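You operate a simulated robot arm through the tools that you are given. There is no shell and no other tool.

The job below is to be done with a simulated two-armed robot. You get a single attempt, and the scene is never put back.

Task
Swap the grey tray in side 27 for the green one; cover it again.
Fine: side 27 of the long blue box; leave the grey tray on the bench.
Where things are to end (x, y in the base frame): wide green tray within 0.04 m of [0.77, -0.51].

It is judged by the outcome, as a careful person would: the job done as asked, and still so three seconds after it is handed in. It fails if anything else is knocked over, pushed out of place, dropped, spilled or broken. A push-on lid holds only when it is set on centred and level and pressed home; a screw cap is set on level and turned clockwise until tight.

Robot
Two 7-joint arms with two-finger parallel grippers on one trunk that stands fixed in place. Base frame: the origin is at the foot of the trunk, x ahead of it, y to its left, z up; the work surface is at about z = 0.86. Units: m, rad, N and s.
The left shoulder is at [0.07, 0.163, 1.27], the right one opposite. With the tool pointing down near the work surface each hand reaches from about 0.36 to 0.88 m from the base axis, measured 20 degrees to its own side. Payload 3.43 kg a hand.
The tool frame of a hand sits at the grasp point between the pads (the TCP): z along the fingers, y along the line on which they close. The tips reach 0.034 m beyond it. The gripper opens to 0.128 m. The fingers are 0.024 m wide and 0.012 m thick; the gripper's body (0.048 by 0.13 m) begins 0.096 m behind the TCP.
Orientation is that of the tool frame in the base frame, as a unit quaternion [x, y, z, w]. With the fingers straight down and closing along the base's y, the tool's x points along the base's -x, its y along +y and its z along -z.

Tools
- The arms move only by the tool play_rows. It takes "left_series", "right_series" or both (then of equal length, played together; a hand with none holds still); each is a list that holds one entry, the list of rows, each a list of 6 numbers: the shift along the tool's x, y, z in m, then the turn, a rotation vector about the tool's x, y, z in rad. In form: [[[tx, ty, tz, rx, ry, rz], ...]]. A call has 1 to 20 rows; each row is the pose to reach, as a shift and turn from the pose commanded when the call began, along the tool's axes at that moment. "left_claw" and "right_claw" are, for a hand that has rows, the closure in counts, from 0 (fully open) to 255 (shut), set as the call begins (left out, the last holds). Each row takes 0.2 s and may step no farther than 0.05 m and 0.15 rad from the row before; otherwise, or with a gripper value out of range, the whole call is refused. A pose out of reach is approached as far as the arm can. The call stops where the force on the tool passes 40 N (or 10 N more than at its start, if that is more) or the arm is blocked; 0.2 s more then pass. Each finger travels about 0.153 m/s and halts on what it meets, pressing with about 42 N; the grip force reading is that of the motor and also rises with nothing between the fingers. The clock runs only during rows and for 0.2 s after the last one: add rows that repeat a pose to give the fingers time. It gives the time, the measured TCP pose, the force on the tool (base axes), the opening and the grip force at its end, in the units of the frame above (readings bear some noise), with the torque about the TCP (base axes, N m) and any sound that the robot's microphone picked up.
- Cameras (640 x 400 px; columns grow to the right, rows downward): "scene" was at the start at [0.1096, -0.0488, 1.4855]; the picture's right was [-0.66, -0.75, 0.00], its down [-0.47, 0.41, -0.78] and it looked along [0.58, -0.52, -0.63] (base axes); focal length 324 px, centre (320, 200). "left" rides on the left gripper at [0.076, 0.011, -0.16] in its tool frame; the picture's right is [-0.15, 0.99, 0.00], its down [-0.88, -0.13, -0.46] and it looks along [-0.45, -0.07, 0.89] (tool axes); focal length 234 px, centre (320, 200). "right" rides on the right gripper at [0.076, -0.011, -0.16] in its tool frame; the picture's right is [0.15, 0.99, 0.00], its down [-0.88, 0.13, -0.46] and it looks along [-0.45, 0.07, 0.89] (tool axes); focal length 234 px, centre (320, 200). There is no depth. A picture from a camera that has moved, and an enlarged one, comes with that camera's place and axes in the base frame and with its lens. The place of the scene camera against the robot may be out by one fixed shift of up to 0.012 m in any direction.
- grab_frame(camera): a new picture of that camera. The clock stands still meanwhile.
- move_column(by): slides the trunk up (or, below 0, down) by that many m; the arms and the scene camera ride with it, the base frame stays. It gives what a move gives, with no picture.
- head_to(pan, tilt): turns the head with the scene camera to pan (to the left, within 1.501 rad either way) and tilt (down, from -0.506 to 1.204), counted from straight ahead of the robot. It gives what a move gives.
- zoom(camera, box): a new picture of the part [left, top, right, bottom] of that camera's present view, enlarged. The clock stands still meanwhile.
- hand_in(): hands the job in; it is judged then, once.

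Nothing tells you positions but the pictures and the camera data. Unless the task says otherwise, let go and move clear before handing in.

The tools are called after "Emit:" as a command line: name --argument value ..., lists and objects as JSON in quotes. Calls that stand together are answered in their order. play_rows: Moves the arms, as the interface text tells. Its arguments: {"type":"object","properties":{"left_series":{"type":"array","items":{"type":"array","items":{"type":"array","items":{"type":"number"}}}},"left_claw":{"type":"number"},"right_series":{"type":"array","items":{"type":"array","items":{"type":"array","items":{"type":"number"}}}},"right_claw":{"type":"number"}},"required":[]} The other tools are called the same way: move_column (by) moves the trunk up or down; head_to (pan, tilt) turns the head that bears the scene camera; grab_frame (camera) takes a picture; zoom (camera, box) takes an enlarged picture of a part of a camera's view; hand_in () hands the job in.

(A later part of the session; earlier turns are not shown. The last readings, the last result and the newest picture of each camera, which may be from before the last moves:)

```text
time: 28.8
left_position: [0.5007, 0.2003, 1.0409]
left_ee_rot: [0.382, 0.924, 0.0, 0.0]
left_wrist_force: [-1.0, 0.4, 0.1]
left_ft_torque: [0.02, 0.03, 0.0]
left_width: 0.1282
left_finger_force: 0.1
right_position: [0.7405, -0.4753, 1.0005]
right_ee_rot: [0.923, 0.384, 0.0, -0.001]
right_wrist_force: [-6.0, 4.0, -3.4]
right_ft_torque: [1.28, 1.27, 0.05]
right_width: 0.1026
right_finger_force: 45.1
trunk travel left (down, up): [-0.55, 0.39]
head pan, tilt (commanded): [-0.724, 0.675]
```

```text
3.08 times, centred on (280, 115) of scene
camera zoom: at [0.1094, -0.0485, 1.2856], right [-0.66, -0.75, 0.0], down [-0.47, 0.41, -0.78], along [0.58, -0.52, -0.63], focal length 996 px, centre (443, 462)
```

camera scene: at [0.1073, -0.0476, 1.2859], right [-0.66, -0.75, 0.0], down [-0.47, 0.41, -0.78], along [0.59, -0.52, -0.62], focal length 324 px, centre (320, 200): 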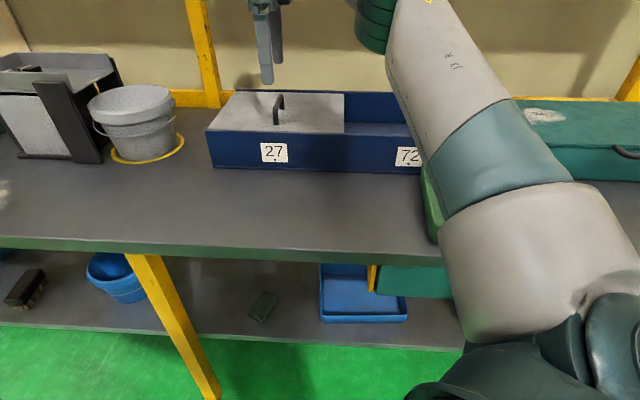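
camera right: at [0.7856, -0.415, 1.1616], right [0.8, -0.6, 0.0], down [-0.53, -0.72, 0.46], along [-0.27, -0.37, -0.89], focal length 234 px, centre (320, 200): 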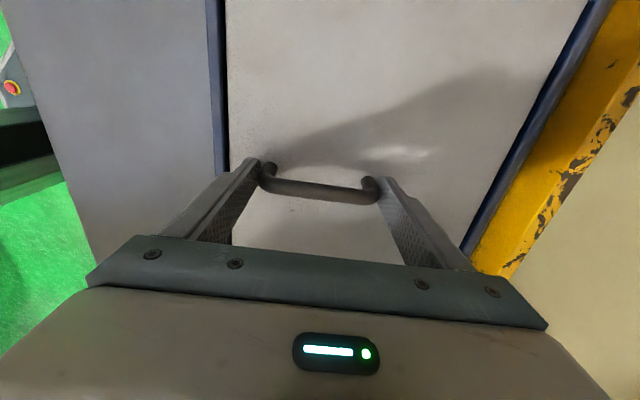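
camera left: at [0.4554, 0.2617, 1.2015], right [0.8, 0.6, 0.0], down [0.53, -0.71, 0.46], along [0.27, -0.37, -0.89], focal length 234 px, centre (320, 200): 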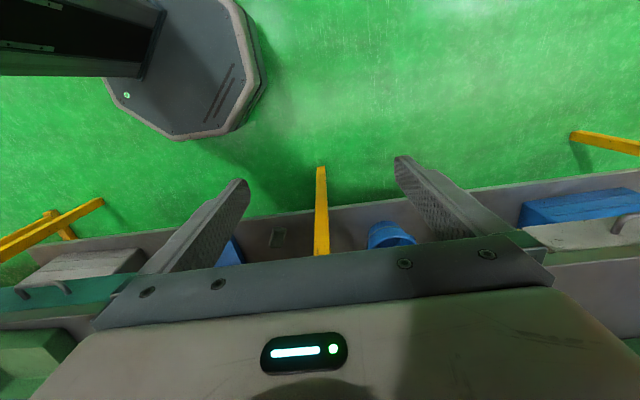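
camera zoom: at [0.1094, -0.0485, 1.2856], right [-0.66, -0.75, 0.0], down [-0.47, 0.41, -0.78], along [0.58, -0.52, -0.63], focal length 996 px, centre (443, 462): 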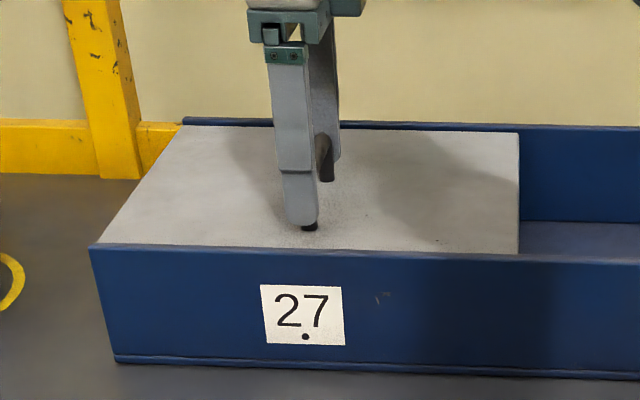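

The grip is solid at width 0.1026. I'll lift slowly, straight up, 2 cm first, to see how the lid sits and what it weighs.

Emit:
play_rows --right_series '[[[0, 0, -0.004, 0, 0, 0], [0, 0, -0.008, 0, 0, 0], [0, 0, -0.012, 0, 0, 0], [0, 0, -0.016, 0, 0, 0], [0, 0, -0.02, 0, 0, 0], [0, 0, -0.02, 0, 0, 0]]]'

Emit:
grab_frame --camera "right"

Emit:
zoom --camera "scene" --box '[190, 50, 370, 180]'

```text
time: 29.4
left_position: [0.5004, 0.1995, 1.0412]
left_ee_rot: [0.381, 0.924, 0.0, 0.0]
left_wrist_force: [-0.1, 0.0, -0.1]
left_ft_torque: [-0.02, 0.01, -0.02]
left_width: 0.1278
left_finger_force: 0.1
right_position: [0.7394, -0.4777, 1.0016]
right_ee_rot: [0.924, 0.383, -0.005, -0.001]
right_wrist_force: [-1.5, 3.8, -11.4]
right_ft_torque: [-0.67, -1.62, -0.19]
right_width: 0.1029
right_finger_force: 44.9
trunk travel left (down, up): [-0.55, 0.39]
head pan, tilt (commanded): [-0.724, 0.675]
stopped in row 2 (right hand): the force on the tool passed its limit at 43 N (the readings are from after the stop); the commanded pose is now the measured one
```

```text
taken
camera right: at [0.787, -0.4152, 1.1615], right [0.8, -0.59, -0.01], down [-0.52, -0.72, 0.46], along [-0.28, -0.37, -0.89], focal length 234 px, centre (320, 200)
```

right: 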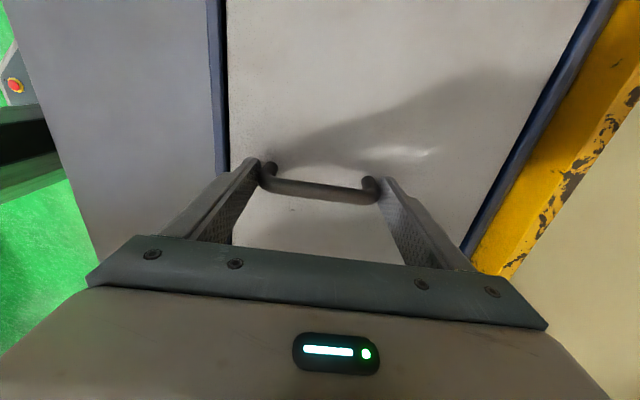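

```text
3.08 times, centred on (280, 115) of scene
camera zoom: at [0.1105, -0.0491, 1.2857], right [-0.66, -0.75, 0.0], down [-0.47, 0.41, -0.78], along [0.58, -0.52, -0.63], focal length 996 px, centre (443, 462)
```

zoom: 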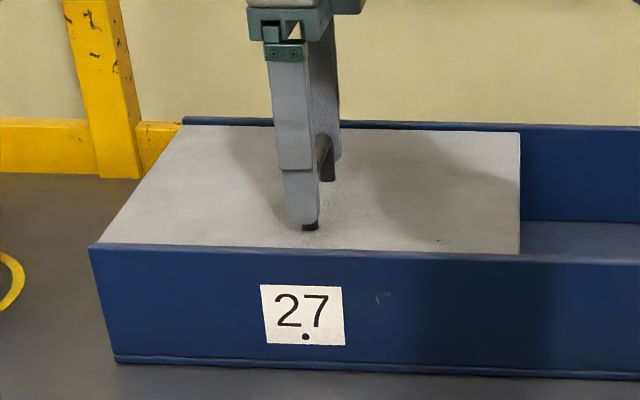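

The lid does not lift: the force passed the limit within 1 mm of travel. It may be a sliding cover held under the front and back rims. I'll look closely at the edges before trying anything else.

Emit:
zoom --camera "right" --box '[190, 100, 290, 250]'

Emit:
zoom --camera "right" --box '[440, 0, 640, 120]'

Emit:
zoom --camera "scene" --box '[310, 80, 400, 150]'

Emit:
zoom --camera "scene" --box '[195, 80, 285, 180]'

```text
2.67 times, centred on (240, 175) of right
camera zoom: at [0.787, -0.4152, 1.1615], right [0.8, -0.59, -0.01], down [-0.52, -0.72, 0.46], along [-0.28, -0.37, -0.89], focal length 624 px, centre (533, 267)
```

zoom: 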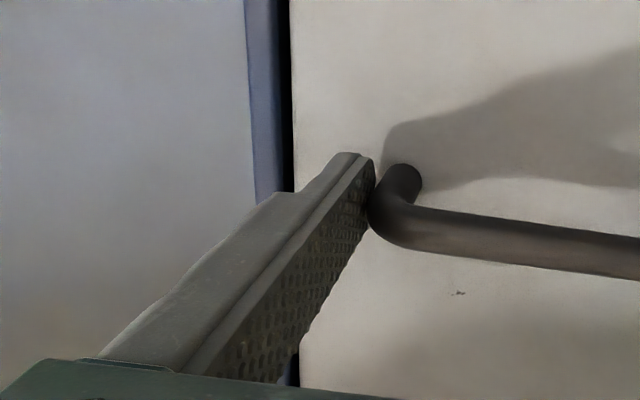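

```text
3.20 times, centred on (540, 60) of right
camera zoom: at [0.787, -0.4152, 1.1615], right [0.8, -0.59, -0.01], down [-0.52, -0.72, 0.46], along [-0.28, -0.37, -0.89], focal length 749 px, centre (-384, 648)
```

zoom: 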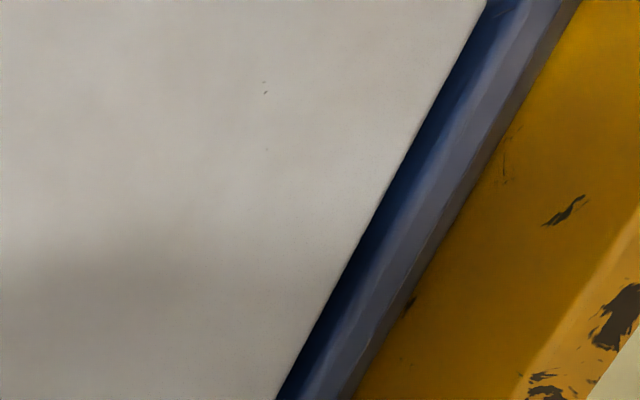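

```text
5.71 times, centred on (355, 115) of scene
camera zoom: at [0.1105, -0.0491, 1.2857], right [-0.66, -0.75, 0.0], down [-0.47, 0.41, -0.78], along [0.58, -0.52, -0.63], focal length 1850 px, centre (120, 686)
```

zoom: 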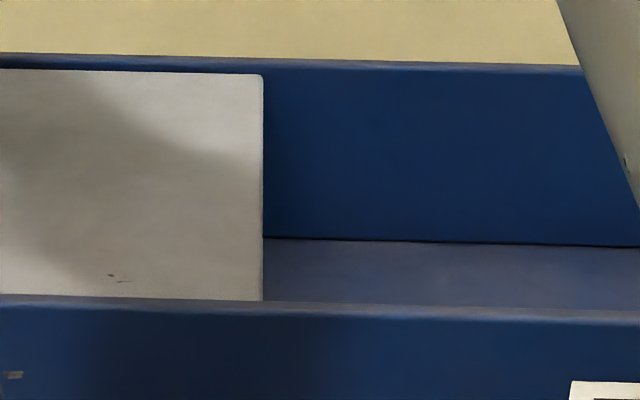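

```text
4.00 times, centred on (240, 130) of scene
camera zoom: at [0.1105, -0.0491, 1.2857], right [-0.66, -0.75, 0.0], down [-0.47, 0.41, -0.78], along [0.58, -0.52, -0.63], focal length 1295 px, centre (640, 480)
```

zoom: 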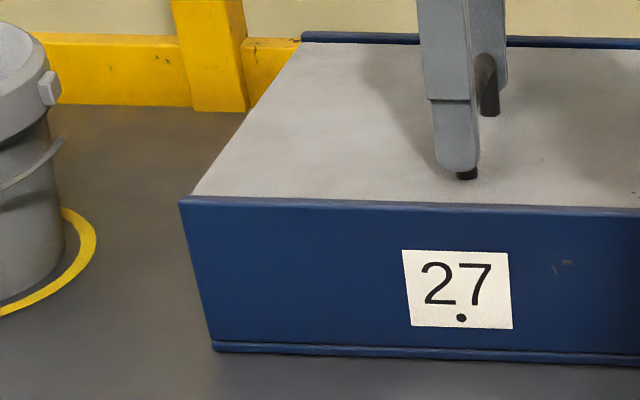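

The lid sits about 1 cm below the front and back rims, and the left end wall is cut down flush with it. That fits a sliding cover that runs along the box. I'll test gently by sliding it toward side 72, 2 cm.

Emit:
play_rows --right_series '[[[-0.004, 0, 0, 0, 0, 0], [-0.008, 0, 0, 0, 0, 0], [-0.012, 0, 0, 0, 0, 0], [-0.016, 0, 0, 0, 0, 0], [-0.02, 0, 0, 0, 0, 0], [-0.02, 0, 0, 0, 0, 0]]]'

Emit:
grab_frame --camera "right"

Emit:
zoom --camera "scene" --box '[190, 50, 370, 180]'

```text
time: 30.8
left_position: [0.502, 0.1991, 1.0398]
left_ee_rot: [0.381, 0.924, 0.0, 0.0]
left_wrist_force: [-0.6, 0.2, 0.2]
left_ft_torque: [0.01, -0.01, 0.01]
left_width: 0.1282
left_finger_force: 0.0
right_position: [0.7248, -0.4913, 1.0012]
right_ee_rot: [0.923, 0.384, -0.005, -0.002]
right_wrist_force: [-4.0, 5.1, -17.3]
right_ft_torque: [-0.93, -0.4, 0.13]
right_width: 0.1027
right_finger_force: 45.2
trunk travel left (down, up): [-0.55, 0.39]
head pan, tilt (commanded): [-0.724, 0.675]
```

```text
taken
camera right: at [0.7729, -0.4295, 1.1615], right [0.8, -0.59, -0.01], down [-0.52, -0.72, 0.46], along [-0.28, -0.37, -0.89], focal length 234 px, centre (320, 200)
```

right: 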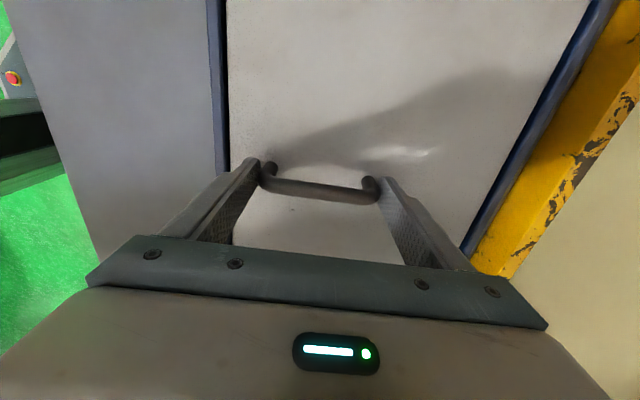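

```text
3.08 times, centred on (280, 115) of scene
camera zoom: at [0.1112, -0.0493, 1.2853], right [-0.66, -0.75, 0.0], down [-0.47, 0.41, -0.78], along [0.58, -0.52, -0.63], focal length 996 px, centre (443, 462)
```

zoom: 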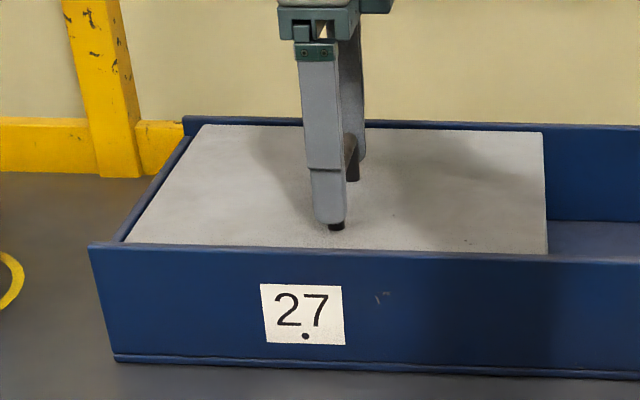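

It slides: this is a sliding cover. I'll ease off the upward pull, level the hand, and then check the force.

Emit:
play_rows --right_series '[[[0, 0, 0.0012, -0.004, 0.004, 0], [0, 0, 0.0018, -0.0076, 0.0076, 0], [0, 0, 0.0018, -0.0076, 0.0076, 0]]]'

```text
time: 31.6
left_position: [0.5001, 0.1982, 1.0418]
left_ee_rot: [0.382, 0.924, -0.001, -0.001]
left_wrist_force: [0.3, -0.5, -0.5]
left_ft_torque: [-0.02, 0.0, 0.01]
left_width: 0.128
left_finger_force: 0.1
right_position: [0.7244, -0.4912, 1.0015]
right_ee_rot: [0.924, 0.383, 0.001, 0.001]
right_wrist_force: [-2.7, 2.6, -6.1]
right_ft_torque: [0.74, 1.8, -0.16]
right_width: 0.1029
right_finger_force: 45.0
trunk travel left (down, up): [-0.55, 0.39]
head pan, tilt (commanded): [-0.724, 0.675]
```

The forces are low now. I'll slide the cover steadily over side 72, stopping short of the end.

Emit:
play_rows --right_series '[[[-0.015, 0, 0, 0, 0, 0], [-0.03, 0, 0, 0, 0, 0], [-0.045, 0, 0, 0, 0, 0], [-0.06, 0, 0, 0, 0, 0], [-0.075, 0, 0, 0, 0, 0], [-0.09, 0, 0, 0, 0, 0], [-0.105, 0, 0, 0, 0, 0], [-0.12, 0, 0, 0, 0, 0], [-0.135, 0, 0, 0, 0, 0], [-0.15, 0, 0, 0, 0, 0], [-0.15, 0, 0, 0, 0, 0]]]'

Emit:
grab_frame --camera "scene"

Emit:
grab_frame --camera "right"

```text
time: 34.0
left_position: [0.4996, 0.1997, 1.0419]
left_ee_rot: [0.382, 0.924, 0.001, 0.0]
left_wrist_force: [0.6, 0.8, 0.9]
left_ft_torque: [0.0, -0.03, 0.0]
left_width: 0.1281
left_finger_force: 0.1
right_position: [0.6181, -0.5989, 1.0019]
right_ee_rot: [0.924, 0.383, 0.002, 0.001]
right_wrist_force: [-0.4, -0.3, 3.0]
right_ft_torque: [0.54, 0.06, 0.17]
right_width: 0.103
right_finger_force: 44.6
trunk travel left (down, up): [-0.55, 0.39]
head pan, tilt (commanded): [-0.724, 0.675]
```

```text
taken
camera scene: at [0.1093, -0.0487, 1.2856], right [-0.66, -0.75, 0.0], down [-0.47, 0.41, -0.78], along [0.58, -0.52, -0.63], focal length 324 px, centre (320, 200)
```

scene: 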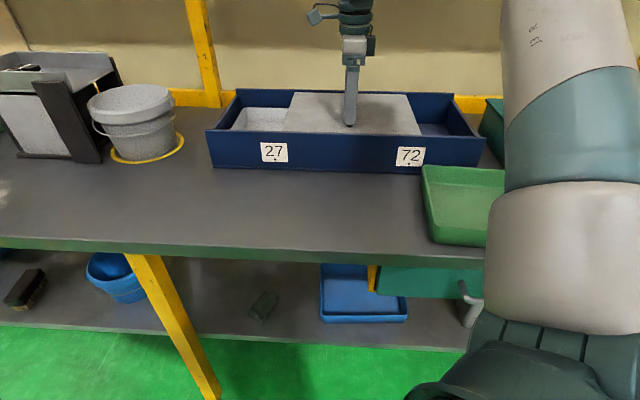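

```text
taken
camera right: at [0.664, -0.5357, 1.1624], right [0.8, -0.59, 0.0], down [-0.53, -0.72, 0.45], along [-0.27, -0.37, -0.89], focal length 234 px, centre (320, 200)
```

right: 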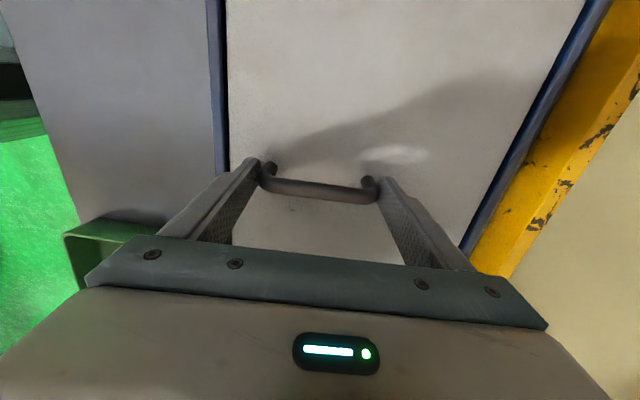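

The cover slides smoothly and the grey tray is showing. I'll continue another 0.12 m.

Emit:
play_rows --right_series '[[[-0.015, 0, 0, 0, 0, 0], [-0.03, 0, 0, 0, 0, 0], [-0.045, 0, 0, 0, 0, 0], [-0.06, 0, 0, 0, 0, 0], [-0.075, 0, 0, 0, 0, 0], [-0.09, 0, 0, 0, 0, 0], [-0.1, 0, 0, 0, 0, 0], [-0.11, 0, 0, 0, 0, 0], [-0.12, 0, 0, 0, 0, 0], [-0.12, 0, 0, 0, 0, 0]]]'

Emit:
grab_frame --camera "scene"

Emit:
zoom --camera "scene" --box '[200, 70, 500, 180]'

```text
time: 36.2
left_position: [0.4999, 0.2, 1.0418]
left_ee_rot: [0.382, 0.924, 0.0, -0.001]
left_wrist_force: [-0.8, 0.2, 0.2]
left_ft_torque: [-0.03, 0.04, -0.06]
left_width: 0.128
left_finger_force: 0.1
right_position: [0.5343, -0.6816, 1.0023]
right_ee_rot: [0.923, 0.384, 0.002, 0.0]
right_wrist_force: [1.4, -1.3, 2.7]
right_ft_torque: [-0.35, -0.17, 0.22]
right_width: 0.1028
right_finger_force: 44.8
trunk travel left (down, up): [-0.55, 0.39]
head pan, tilt (commanded): [-0.724, 0.675]
```

```text
taken
camera scene: at [0.1096, -0.0485, 1.2856], right [-0.66, -0.75, 0.0], down [-0.47, 0.41, -0.78], along [0.58, -0.52, -0.63], focal length 324 px, centre (320, 200)
```

scene: 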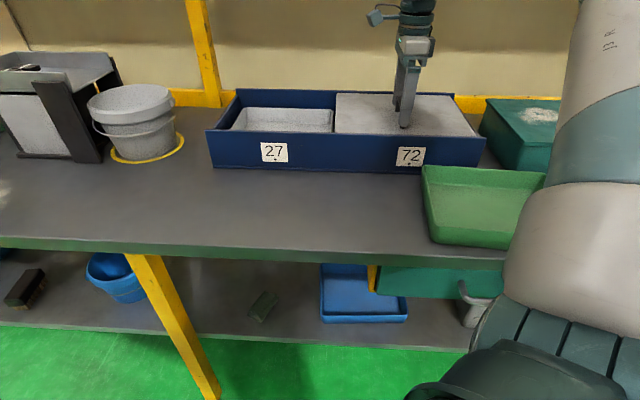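

```text
2.13 times, centred on (350, 125) of scene
camera zoom: at [0.1096, -0.0485, 1.2856], right [-0.66, -0.75, 0.0], down [-0.47, 0.41, -0.78], along [0.58, -0.52, -0.63], focal length 691 px, centre (256, 360)
```

zoom: 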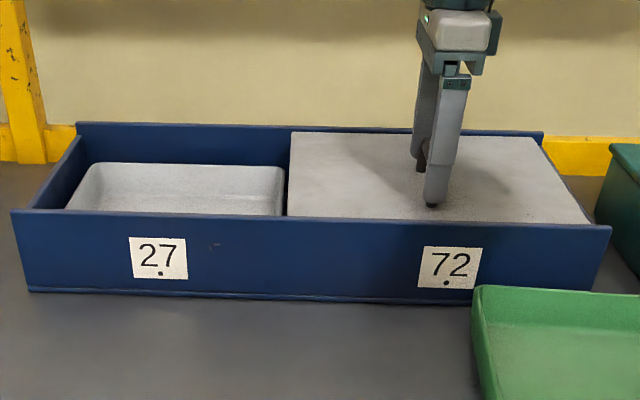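

Side 27 is now fully open and the cover rests over side 72. I'll release the handle, rise straight up, and then look at the grey tray.

Emit:
play_rows --right_series '[[[0, 0, 0, 0, 0, 0], [0, 0, 0, 0, 0, 0], [0, 0, 0, 0, 0, 0]]]' --right_claw 0

Emit:
play_rows --right_series '[[[0, 0, -0.01, 0, 0, 0], [0, 0, -0.03, 0, 0, 0], [0, 0, -0.05, 0, 0, 0], [0, 0, -0.08, 0, 0, 0], [0, 0, -0.11, 0, 0, 0], [0, 0, -0.14, 0, 0, 0]]]'

Emit:
grab_frame --camera "right"

Emit:
grab_frame --camera "scene"

```text
time: 37.0
left_position: [0.5004, 0.1989, 1.0408]
left_ee_rot: [0.382, 0.924, 0.0, 0.0]
left_wrist_force: [0.6, 0.5, -0.1]
left_ft_torque: [0.01, -0.03, 0.01]
left_width: 0.1282
left_finger_force: 0.1
right_position: [0.5341, -0.6819, 1.0013]
right_ee_rot: [0.923, 0.384, 0.001, 0.001]
right_wrist_force: [0.0, 0.9, -0.2]
right_ft_torque: [0.0, 0.0, 0.01]
right_width: 0.1284
right_finger_force: 0.1
trunk travel left (down, up): [-0.55, 0.39]
head pan, tilt (commanded): [-0.724, 0.675]
```

```text
time: 38.4
left_position: [0.5, 0.1997, 1.0419]
left_ee_rot: [0.382, 0.924, -0.001, 0.001]
left_wrist_force: [0.3, 1.3, 0.5]
left_ft_torque: [0.03, 0.01, 0.02]
left_width: 0.128
left_finger_force: 0.1
right_position: [0.5347, -0.6812, 1.1418]
right_ee_rot: [0.924, 0.383, 0.002, 0.0]
right_wrist_force: [-0.6, 0.0, 0.2]
right_ft_torque: [-0.03, 0.0, -0.03]
right_width: 0.1281
right_finger_force: 0.1
trunk travel left (down, up): [-0.55, 0.39]
head pan, tilt (commanded): [-0.724, 0.675]
```

```text
taken
camera right: at [0.5794, -0.6194, 1.3021], right [0.8, -0.59, 0.0], down [-0.53, -0.72, 0.46], along [-0.27, -0.37, -0.89], focal length 234 px, centre (320, 200)
```

right: 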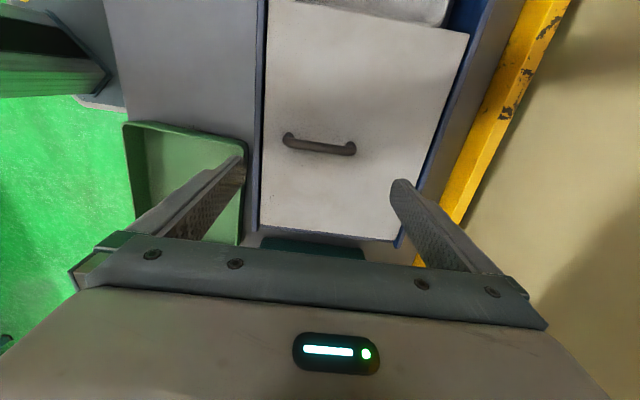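

```text
taken
camera scene: at [0.1095, -0.0478, 1.2856], right [-0.66, -0.75, 0.0], down [-0.47, 0.41, -0.78], along [0.58, -0.52, -0.62], focal length 324 px, centre (320, 200)
```

scene: 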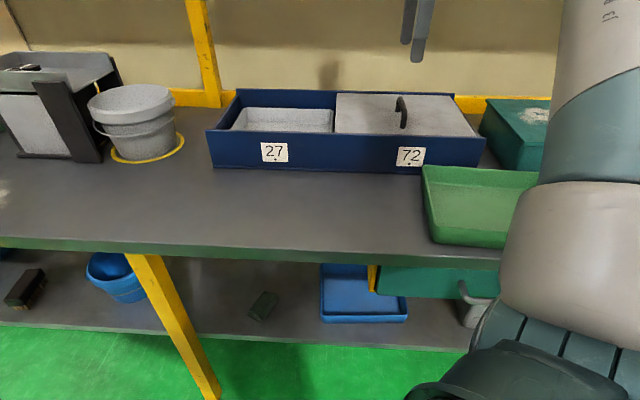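

The cover stays put and the handle is clear. I'll bring the right hand back over side 27, turned to look into the compartment at the grey tray.

Emit:
play_rows --right_series '[[[0.026, -0.007, 0, 0, 0, -0.143], [0.052, -0.014, 0, 0, 0, -0.286], [0.078, -0.021, 0, 0, 0, -0.429], [0.104, -0.028, 0, 0, 0, -0.571], [0.13, -0.035, 0, 0, 0, -0.714], [0.156, -0.043, 0, 0, 0, -0.857], [0.182, -0.05, 0, 0, 0, -1.0], [0.208, -0.058, 0, 0, 0, -1.143], [0.234, -0.065, 0, 0, 0, -1.286], [0.26, -0.073, 0, 0, 0, -1.429], [0.287, -0.08, 0, 0, 0, -1.5708], [0.287, -0.08, 0, 0, 0, -1.5708]]]'

Emit:
grab_frame --camera "right"

Emit:
zoom --camera "scene" --box '[200, 70, 350, 180]'

```text
time: 41.0
left_position: [0.4992, 0.1992, 1.0409]
left_ee_rot: [0.382, 0.924, 0.0, 0.0]
left_wrist_force: [0.2, 0.8, -0.1]
left_ft_torque: [-0.01, -0.01, -0.01]
left_width: 0.1278
left_finger_force: 0.1
right_position: [0.6785, -0.4224, 1.1419]
right_ee_rot: [0.381, 0.925, 0.001, 0.001]
right_wrist_force: [0.2, -0.3, 0.7]
right_ft_torque: [0.01, -0.04, 0.0]
right_width: 0.1281
right_finger_force: 0.0
trunk travel left (down, up): [-0.55, 0.39]
head pan, tilt (commanded): [-0.724, 0.675]
```

```text
taken
camera right: at [0.6173, -0.3766, 1.3027], right [0.59, 0.8, 0.0], down [0.71, -0.53, 0.46], along [0.37, -0.27, -0.89], focal length 234 px, centre (320, 200)
```

right: 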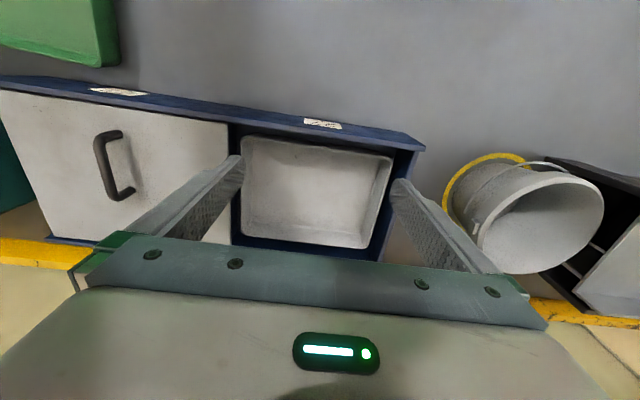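

```text
3.64 times, centred on (275, 125) of scene
camera zoom: at [0.1089, -0.0489, 1.2857], right [-0.66, -0.75, 0.0], down [-0.47, 0.41, -0.78], along [0.58, -0.52, -0.63], focal length 1178 px, centre (484, 473)
```

zoom: 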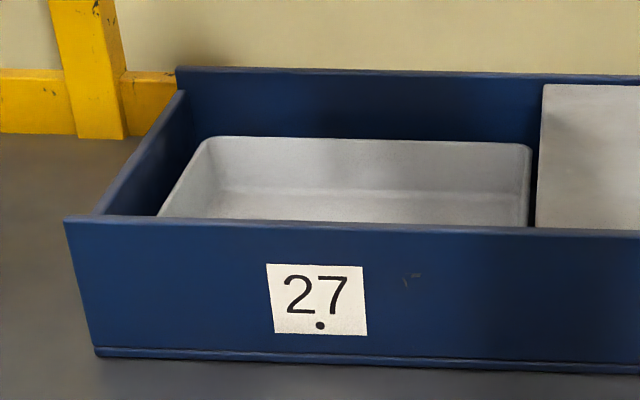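

Now the grey tray is visible inside side 27 with clearance all round. I'll zoom in to measure it.

Emit:
zoom --camera "right" --box '[220, 100, 430, 270]'

Emit:
zoom --camera "right" --box '[225, 120, 325, 180]'

```text
2.35 times, centred on (325, 185) of right
camera zoom: at [0.6173, -0.3766, 1.3027], right [0.59, 0.8, 0.0], down [0.71, -0.53, 0.46], along [0.37, -0.27, -0.89], focal length 551 px, centre (308, 235)
```

zoom: 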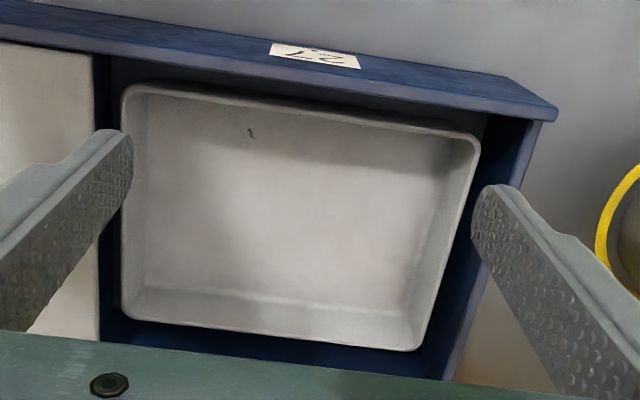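

```text
6.40 times, centred on (275, 150) of right
camera zoom: at [0.6173, -0.3766, 1.3027], right [0.59, 0.8, 0.0], down [0.71, -0.53, 0.46], along [0.37, -0.27, -0.89], focal length 1499 px, centre (608, 520)
```

zoom: 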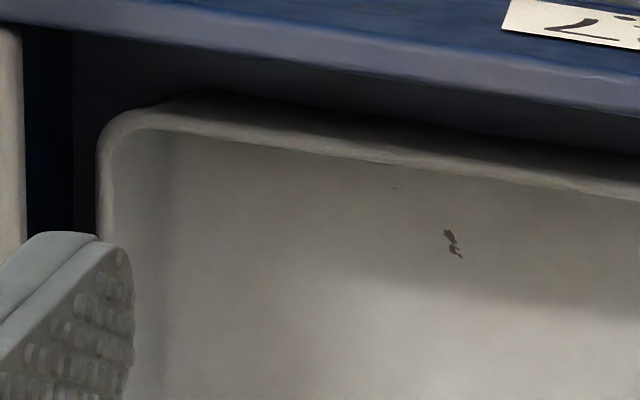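

The grey tray is about 0.257 × 0.20 m, centred near (0.768, -0.507). Its rim is at z≈0.915 and its front wall at n≈0.803, with about 2.5 cm of gap to the box wall. I'll turn the hand so it closes across that front wall, and narrow the fingers to fit the gap.

Emit:
play_rows --right_series '[[[-0.003, 0.001, 0, 0, 0, 0.143], [-0.006, 0.002, 0, 0, 0, 0.286], [-0.009, 0.003, 0, 0, 0, 0.429], [-0.012, 0.004, 0, 0, 0, 0.571], [-0.015, 0.005, 0, 0, 0, 0.714], [-0.018, 0.006, 0, 0, 0, 0.857], [-0.021, 0.007, 0.01, 0, 0, 1.0], [-0.024, 0.007, 0.02, 0, 0, 1.143], [-0.026, 0.007, 0.03, 0, 0, 1.286], [-0.026, 0.007, 0.04, 0, 0, 1.429], [-0.026, 0.007, 0.04, 0, 0, 1.5758], [-0.026, 0.007, 0.04, 0, 0, 1.5758]]]' --right_claw 203

Emit:
grab_frame --camera "right"

Emit:
grab_frame --camera "scene"

```text
time: 43.6
left_position: [0.5008, 0.1997, 1.041]
left_ee_rot: [0.382, 0.924, -0.001, 0.0]
left_wrist_force: [-0.6, -0.9, -0.5]
left_ft_torque: [-0.02, -0.01, -0.04]
left_width: 0.1281
left_finger_force: 0.1
right_position: [0.7039, -0.4346, 1.1021]
right_ee_rot: [0.925, 0.38, 0.001, 0.001]
right_wrist_force: [0.1, 0.0, -0.1]
right_ft_torque: [0.0, -0.01, -0.01]
right_width: 0.0262
right_finger_force: 0.0
trunk travel left (down, up): [-0.55, 0.39]
head pan, tilt (commanded): [-0.724, 0.675]
```

```text
taken
camera right: at [0.7492, -0.3738, 1.2619], right [0.8, -0.6, 0.0], down [-0.53, -0.71, 0.45], along [-0.27, -0.37, -0.89], focal length 234 px, centre (320, 200)
```

right: 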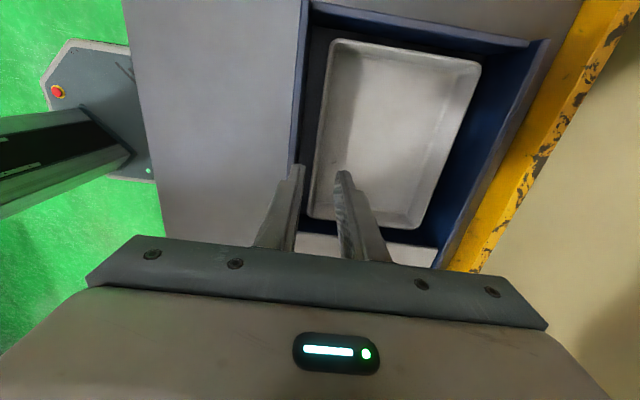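

```text
taken
camera scene: at [0.1097, -0.0487, 1.2856], right [-0.66, -0.75, 0.0], down [-0.47, 0.41, -0.78], along [0.58, -0.52, -0.63], focal length 324 px, centre (320, 200)
```

scene: 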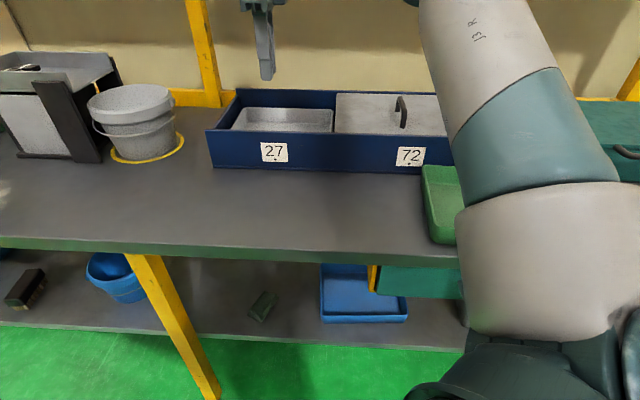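

The finger opening is now 0.026 m. I'll zoom in to measure the front wall of the tray against the box wall.

Emit:
zoom --camera "right" --box '[270, 20, 490, 250]'

Emit:
zoom --camera "right" --box '[270, 100, 370, 200]'

```text
1.74 times, centred on (380, 135) of right
camera zoom: at [0.7492, -0.3738, 1.2619], right [0.8, -0.6, 0.0], down [-0.53, -0.71, 0.45], along [-0.27, -0.37, -0.89], focal length 407 px, centre (216, 313)
```

zoom: 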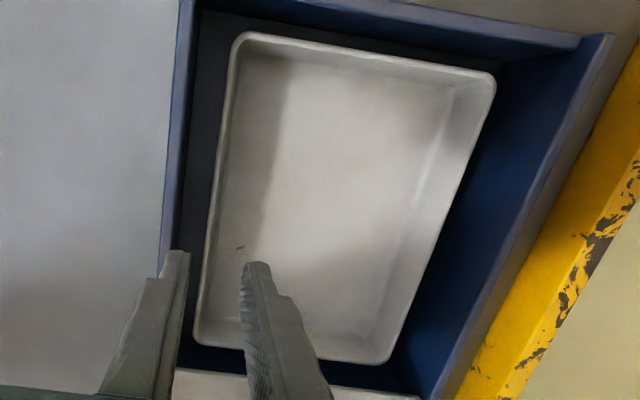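

```text
4.00 times, centred on (320, 150) of right
camera zoom: at [0.7492, -0.3738, 1.2619], right [0.8, -0.6, 0.0], down [-0.53, -0.71, 0.45], along [-0.27, -0.37, -0.89], focal length 937 px, centre (320, 400)
```

zoom: 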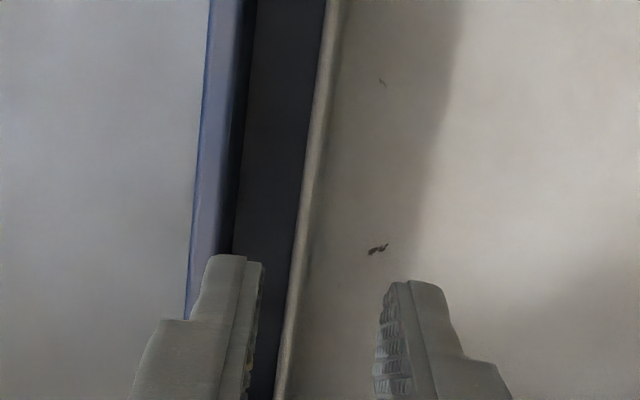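

The gap between the rim lip and the tray's front edge looks like roughly 2 cm. The fingers are 1.2 cm thick and a bit more higher up, so I want a precise measurement.

Emit:
zoom --camera "right" --box '[285, 100, 345, 140]'

Emit:
zoom --camera "right" --box '[420, 90, 540, 180]'

Emit:
zoom --camera "right" --box '[290, 0, 410, 80]'

Emit:
zoom --camera "scene" --box '[230, 0, 310, 90]'

```text
10.00 times, centred on (315, 120) of right
camera zoom: at [0.7492, -0.3738, 1.2619], right [0.8, -0.6, 0.0], down [-0.53, -0.71, 0.45], along [-0.27, -0.37, -0.89], focal length 2342 px, centre (370, 1000)
```

zoom: 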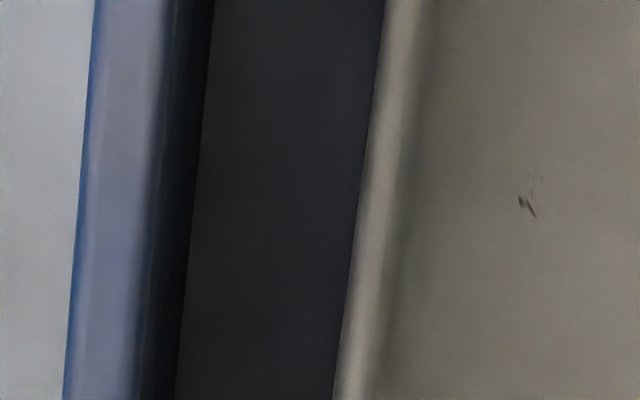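

```text
4.44 times, centred on (480, 135) of right
camera zoom: at [0.7492, -0.3738, 1.2619], right [0.8, -0.6, 0.0], down [-0.53, -0.71, 0.45], along [-0.27, -0.37, -0.89], focal length 1041 px, centre (-391, 489)
```

zoom: 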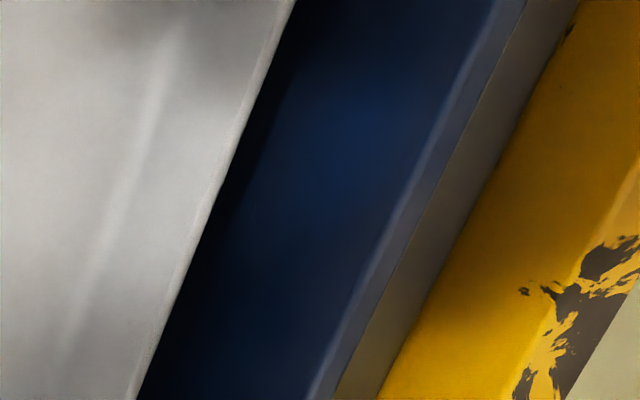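

```text
5.00 times, centred on (350, 40) of right
camera zoom: at [0.7492, -0.3738, 1.2619], right [0.8, -0.6, 0.0], down [-0.53, -0.71, 0.45], along [-0.27, -0.37, -0.89], focal length 1171 px, centre (170, 1000)
```

zoom: 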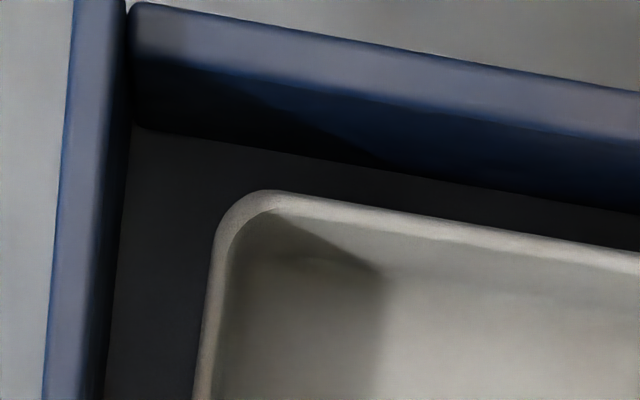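

```text
4.44 times, centred on (270, 45) of scene
camera zoom: at [0.1097, -0.0487, 1.2856], right [-0.66, -0.75, 0.0], down [-0.47, 0.41, -0.78], along [0.58, -0.52, -0.63], focal length 1439 px, centre (542, 889)
```

zoom: 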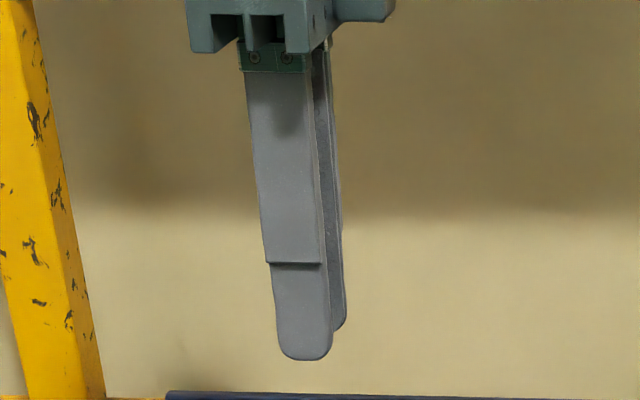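

The inner wall of the box is at n≈0.775 and the tray's front rim is at n≈0.801, so the gap is about 2.5 cm. The hand is aligned at n≈0.8055. I'll narrow the fingers to about 18 mm and descend part way.

Emit:
play_rows --right_series '[[[0, 0, 0, 0, 0, 0], [0, 0, 0.03, 0, 0, 0], [0, 0, 0.06, 0, 0, 0], [0, 0, 0.09, 0, 0, 0], [0, 0, 0.11, 0, 0, 0], [0, 0, 0.125, 0, 0, 0], [0, 0, 0.125, 0, 0, 0]]]' --right_claw 219

Emit:
grab_frame --camera "right"

Emit:
zoom --camera "right" --box '[250, 100, 390, 220]'

Emit:
zoom --camera "scene" --box '[200, 50, 350, 170]'

```text
time: 45.2
left_position: [0.5, 0.1994, 1.0417]
left_ee_rot: [0.382, 0.924, 0.0, 0.0]
left_wrist_force: [-0.1, -0.2, 0.4]
left_ft_torque: [0.01, -0.02, 0.02]
left_width: 0.1279
left_finger_force: 0.1
right_position: [0.7029, -0.4359, 0.9751]
right_ee_rot: [0.924, 0.381, 0.001, 0.001]
right_wrist_force: [0.2, -0.5, -0.3]
right_ft_torque: [0.05, -0.01, 0.0]
right_width: 0.0182
right_finger_force: 0.0
trunk travel left (down, up): [-0.55, 0.39]
head pan, tilt (commanded): [-0.724, 0.675]
```

```text
taken
camera right: at [0.7486, -0.3741, 1.1363], right [0.8, -0.6, 0.0], down [-0.53, -0.71, 0.45], along [-0.27, -0.37, -0.89], focal length 234 px, centre (320, 200)
```

right: 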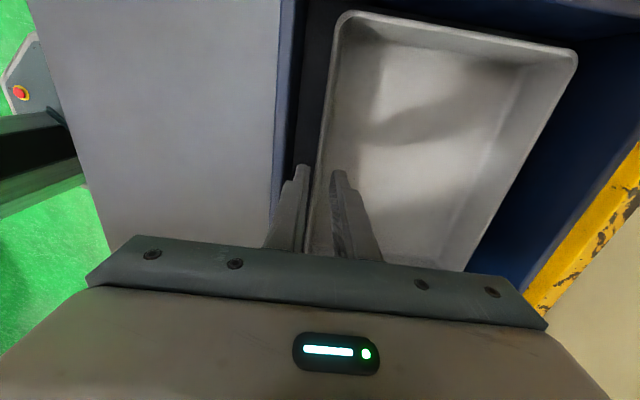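

```text
3.33 times, centred on (320, 160) of right
camera zoom: at [0.7486, -0.3741, 1.1363], right [0.8, -0.6, 0.0], down [-0.53, -0.71, 0.45], along [-0.27, -0.37, -0.89], focal length 781 px, centre (320, 333)
```

zoom: 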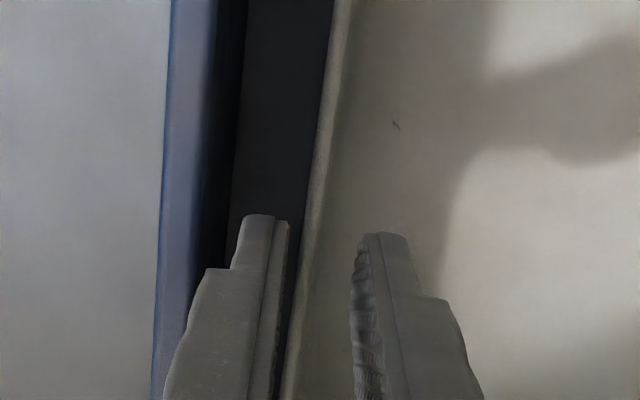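

```text
3.33 times, centred on (275, 110) of scene
camera zoom: at [0.1094, -0.0486, 1.2856], right [-0.66, -0.75, 0.0], down [-0.47, 0.41, -0.78], along [0.58, -0.52, -0.63], focal length 1079 px, centre (470, 500)
```

zoom: 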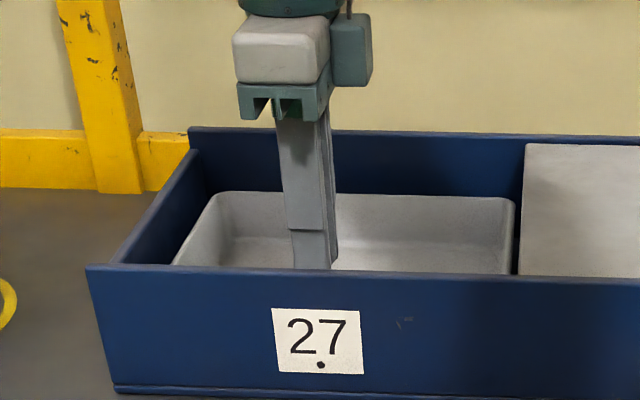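

The outer finger is in the gap and the inner finger is inside the tray, with both clear. I'll descend the rest and then close on the wall.

Emit:
play_rows --right_series '[[[0, 0, 0.012, 0, 0, 0], [0, 0, 0.024, 0, 0, 0], [0, 0, 0.036, 0, 0, 0], [0, 0, 0.046, 0, 0, 0], [0, 0, 0.053, 0, 0, 0], [0, 0, 0.053, 0, 0, 0]]]'

Emit:
zoom --camera "right" --box '[250, 100, 390, 220]'

Emit:
zoom --camera "scene" --box '[200, 50, 350, 170]'

```text
time: 46.6
left_position: [0.5002, 0.1993, 1.0412]
left_ee_rot: [0.382, 0.924, 0.001, 0.0]
left_wrist_force: [0.0, 0.3, -0.3]
left_ft_torque: [0.0, 0.02, -0.03]
left_width: 0.128
left_finger_force: 0.0
right_position: [0.7033, -0.436, 0.9227]
right_ee_rot: [0.925, 0.38, 0.0, 0.001]
right_wrist_force: [0.1, 0.2, -0.3]
right_ft_torque: [0.05, 0.0, 0.03]
right_width: 0.0181
right_finger_force: 0.1
trunk travel left (down, up): [-0.55, 0.39]
head pan, tilt (commanded): [-0.724, 0.675]
```

```text
3.33 times, centred on (320, 160) of right
camera zoom: at [0.7492, -0.3742, 1.0838], right [0.8, -0.6, 0.0], down [-0.53, -0.71, 0.45], along [-0.27, -0.37, -0.89], focal length 781 px, centre (320, 333)
```

zoom: 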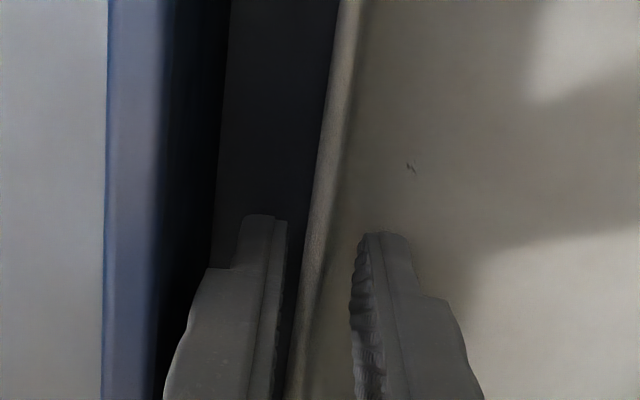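

```text
3.33 times, centred on (275, 110) of scene
camera zoom: at [0.1096, -0.0486, 1.2856], right [-0.66, -0.75, 0.0], down [-0.47, 0.41, -0.78], along [0.58, -0.52, -0.63], focal length 1079 px, centre (470, 500)
```

zoom: 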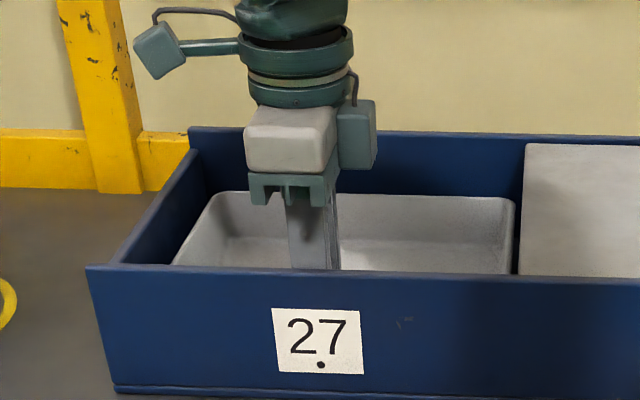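

No contact yet. I'll go 6 mm lower for more wall overlap and close the fingers.

Emit:
play_rows --right_series '[[[0, 0, 0.003, 0, 0, 0], [0, 0, 0.006, 0, 0, 0], [0, 0, 0.006, 0, 0, 0]]]'

Emit:
play_rows --right_series '[[[0, 0, 0, 0, 0, 0], [0, 0, 0, 0, 0, 0], [0, 0, 0, 0, 0, 0], [0, 0, 0, 0, 0, 0]]]' --right_claw 255

Emit:
zoom --camera "right" --box '[250, 100, 390, 220]'

```text
time: 47.4
left_position: [0.5006, 0.2001, 1.0412]
left_ee_rot: [0.381, 0.925, 0.0, 0.0]
left_wrist_force: [0.7, 0.7, -0.5]
left_ft_torque: [0.0, 0.01, 0.0]
left_width: 0.1279
left_finger_force: 0.1
right_position: [0.7035, -0.4364, 0.9166]
right_ee_rot: [0.925, 0.381, 0.002, 0.0]
right_wrist_force: [0.4, -0.1, -0.5]
right_ft_torque: [-0.01, 0.0, -0.02]
right_width: 0.018
right_finger_force: 0.0
trunk travel left (down, up): [-0.55, 0.39]
head pan, tilt (commanded): [-0.724, 0.675]
```

```text
time: 48.4
left_position: [0.4996, 0.1992, 1.0414]
left_ee_rot: [0.382, 0.924, 0.0, 0.001]
left_wrist_force: [0.5, -0.4, 0.1]
left_ft_torque: [0.01, -0.02, -0.02]
left_width: 0.1281
left_finger_force: 0.0
right_position: [0.7029, -0.4346, 0.9176]
right_ee_rot: [0.925, 0.381, 0.002, 0.002]
right_wrist_force: [2.5, -1.7, 4.2]
right_ft_torque: [-1.12, -1.07, 0.1]
right_width: 0.007
right_finger_force: 40.9
trunk travel left (down, up): [-0.55, 0.39]
head pan, tilt (commanded): [-0.724, 0.675]
```

```text
3.33 times, centred on (320, 160) of right
camera zoom: at [0.7491, -0.3743, 1.0788], right [0.8, -0.6, 0.0], down [-0.53, -0.71, 0.45], along [-0.27, -0.37, -0.89], focal length 781 px, centre (320, 333)
```

zoom: 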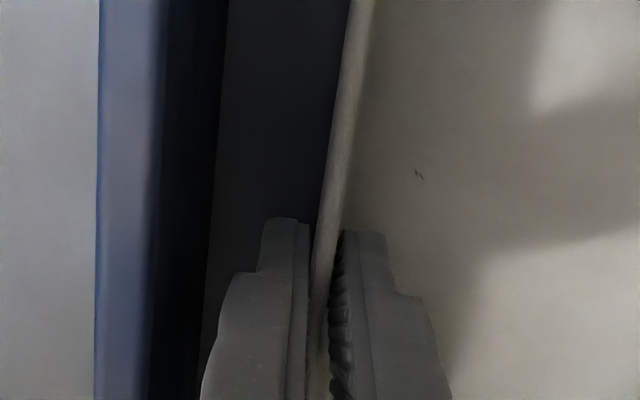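

The wall is gripped (width 7 mm). I'll lift slowly 3 cm and check.

Emit:
play_rows --right_series '[[[0, 0, -0.006, 0, 0, 0], [0, 0, -0.012, 0, 0, 0], [0, 0, -0.018, 0, 0, 0], [0, 0, -0.024, 0, 0, 0], [0, 0, -0.03, 0, 0, 0], [0, 0, -0.03, 0, 0, 0]]]'

Emit:
grab_frame --camera "right"

Emit:
zoom --camera "scene" --box '[200, 50, 350, 170]'

```text
time: 49.8
left_position: [0.5012, 0.1998, 1.0407]
left_ee_rot: [0.382, 0.924, 0.0, 0.0]
left_wrist_force: [0.4, 1.1, -0.3]
left_ft_torque: [-0.01, -0.01, 0.01]
left_width: 0.1281
left_finger_force: 0.1
right_position: [0.7044, -0.4367, 0.9478]
right_ee_rot: [0.924, 0.381, 0.001, 0.0]
right_wrist_force: [0.5, -0.4, -3.5]
right_ft_torque: [0.26, 0.23, 0.03]
right_width: 0.0043
right_finger_force: 38.7
trunk travel left (down, up): [-0.55, 0.39]
head pan, tilt (commanded): [-0.724, 0.675]
```

```text
taken
camera right: at [0.7498, -0.3745, 1.1079], right [0.8, -0.6, 0.0], down [-0.53, -0.71, 0.45], along [-0.27, -0.36, -0.89], focal length 234 px, centre (320, 200)
```

right: 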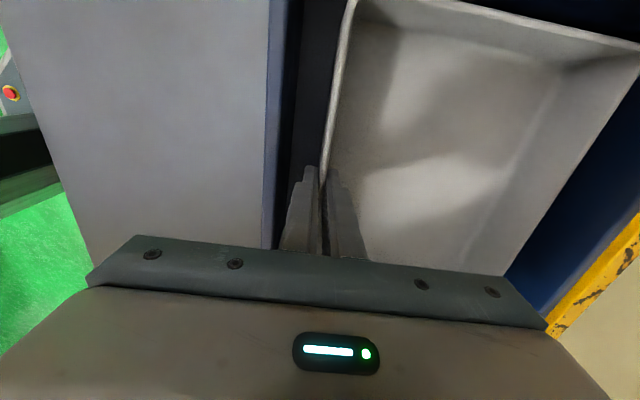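

```text
3.33 times, centred on (275, 110) of scene
camera zoom: at [0.1101, -0.049, 1.2855], right [-0.66, -0.75, 0.0], down [-0.47, 0.41, -0.78], along [0.58, -0.52, -0.63], focal length 1079 px, centre (470, 500)
```

zoom: 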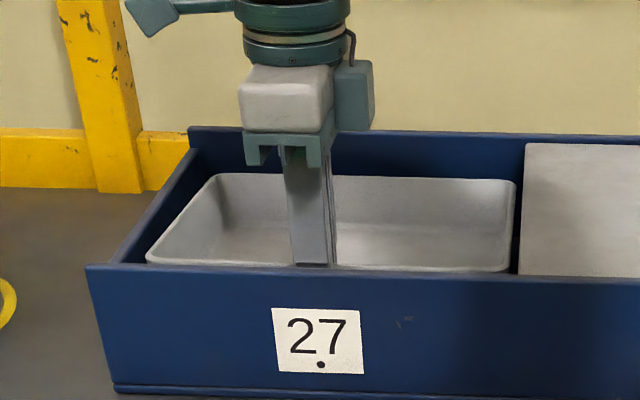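

The tray is lifted (about 0.35 kg) and hangs well. I'll raise it clear of the box rim.

Emit:
play_rows --right_series '[[[0, 0, -0.015, 0, 0, 0], [0, 0, -0.03, 0, 0, 0], [0, 0, -0.045, 0, 0, 0], [0, 0, -0.06, 0, 0, 0], [0, 0, -0.075, 0, 0, 0], [0, 0, -0.09, 0, 0, 0], [0, 0, -0.105, 0, 0, 0], [0, 0, -0.12, 0, 0, 0], [0, 0, -0.12, 0, 0, 0]]]'

Emit:
grab_frame --camera "scene"

Emit:
zoom --camera "scene" --box '[190, 20, 370, 180]'

```text
time: 51.8
left_position: [0.5003, 0.1996, 1.0418]
left_ee_rot: [0.381, 0.924, 0.0, 0.0]
left_wrist_force: [1.1, -0.4, 1.2]
left_ft_torque: [-0.01, 0.01, 0.01]
left_width: 0.128
left_finger_force: 0.0
right_position: [0.7042, -0.4347, 1.0681]
right_ee_rot: [0.925, 0.381, 0.001, 0.0]
right_wrist_force: [0.5, -0.7, -3.0]
right_ft_torque: [0.24, 0.21, -0.01]
right_width: 0.0044
right_finger_force: 38.9
trunk travel left (down, up): [-0.55, 0.39]
head pan, tilt (commanded): [-0.724, 0.675]
```

```text
taken
camera scene: at [0.1103, -0.049, 1.2855], right [-0.66, -0.75, 0.0], down [-0.47, 0.41, -0.78], along [0.58, -0.52, -0.63], focal length 324 px, centre (320, 200)
```

scene: 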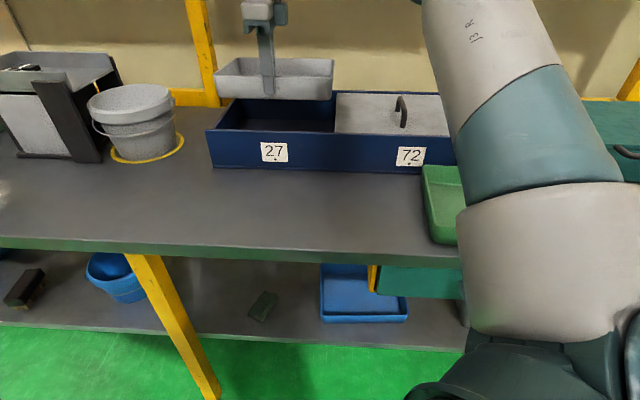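

```text
2.50 times, centred on (280, 100) of scene
camera zoom: at [0.1103, -0.049, 1.2855], right [-0.66, -0.75, 0.0], down [-0.47, 0.41, -0.78], along [0.58, -0.52, -0.63], focal length 810 px, centre (420, 450)
```

zoom: 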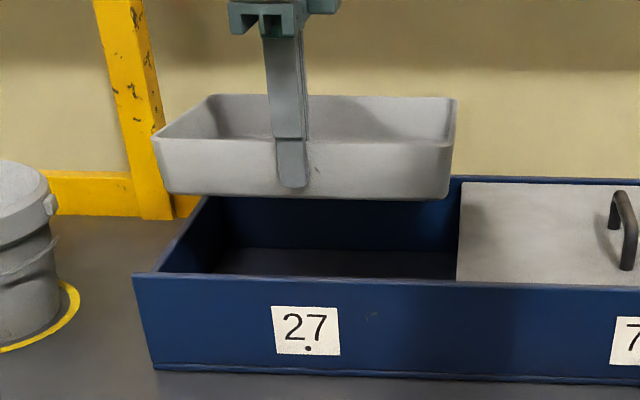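

The tray hangs level and clear of the box. I'll carry it toward the robot over the bench in two stages.

Emit:
play_rows --right_series '[[[0, -0.018, 0, 0, 0, 0], [0, -0.036, 0, 0, 0, 0], [0, -0.054, 0, 0, 0, 0], [0, -0.072, 0, 0, 0, 0], [0, -0.09, 0, 0, 0, 0], [0, -0.108, 0, 0, 0, 0], [0, -0.126, 0, 0, 0, 0], [0, -0.14, 0, 0, 0, 0], [0, -0.14, 0, 0, 0, 0]]]'

Emit:
grab_frame --camera "scene"

```text
time: 53.8
left_position: [0.5014, 0.1991, 1.04]
left_ee_rot: [0.382, 0.924, 0.001, 0.0]
left_wrist_force: [-0.2, 0.1, -0.6]
left_ft_torque: [-0.02, 0.03, -0.02]
left_width: 0.1282
left_finger_force: 0.0
right_position: [0.6054, -0.3373, 1.0671]
right_ee_rot: [0.925, 0.381, 0.001, 0.001]
right_wrist_force: [1.1, 0.4, -2.7]
right_ft_torque: [0.25, 0.21, -0.01]
right_width: 0.0045
right_finger_force: 39.2
trunk travel left (down, up): [-0.55, 0.39]
head pan, tilt (commanded): [-0.724, 0.675]
```

```text
taken
camera scene: at [0.1102, -0.049, 1.2855], right [-0.66, -0.75, 0.0], down [-0.47, 0.41, -0.78], along [0.58, -0.52, -0.63], focal length 324 px, centre (320, 200)
```

scene: 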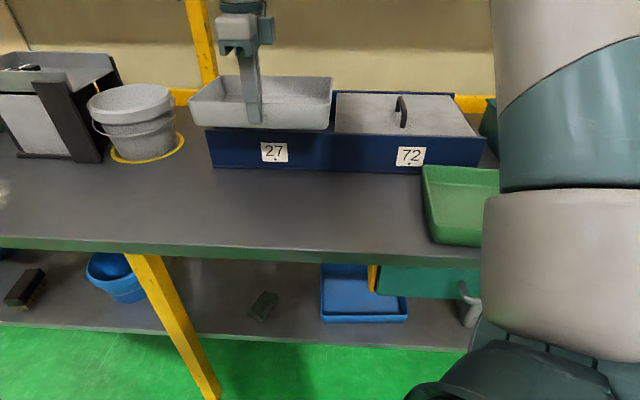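

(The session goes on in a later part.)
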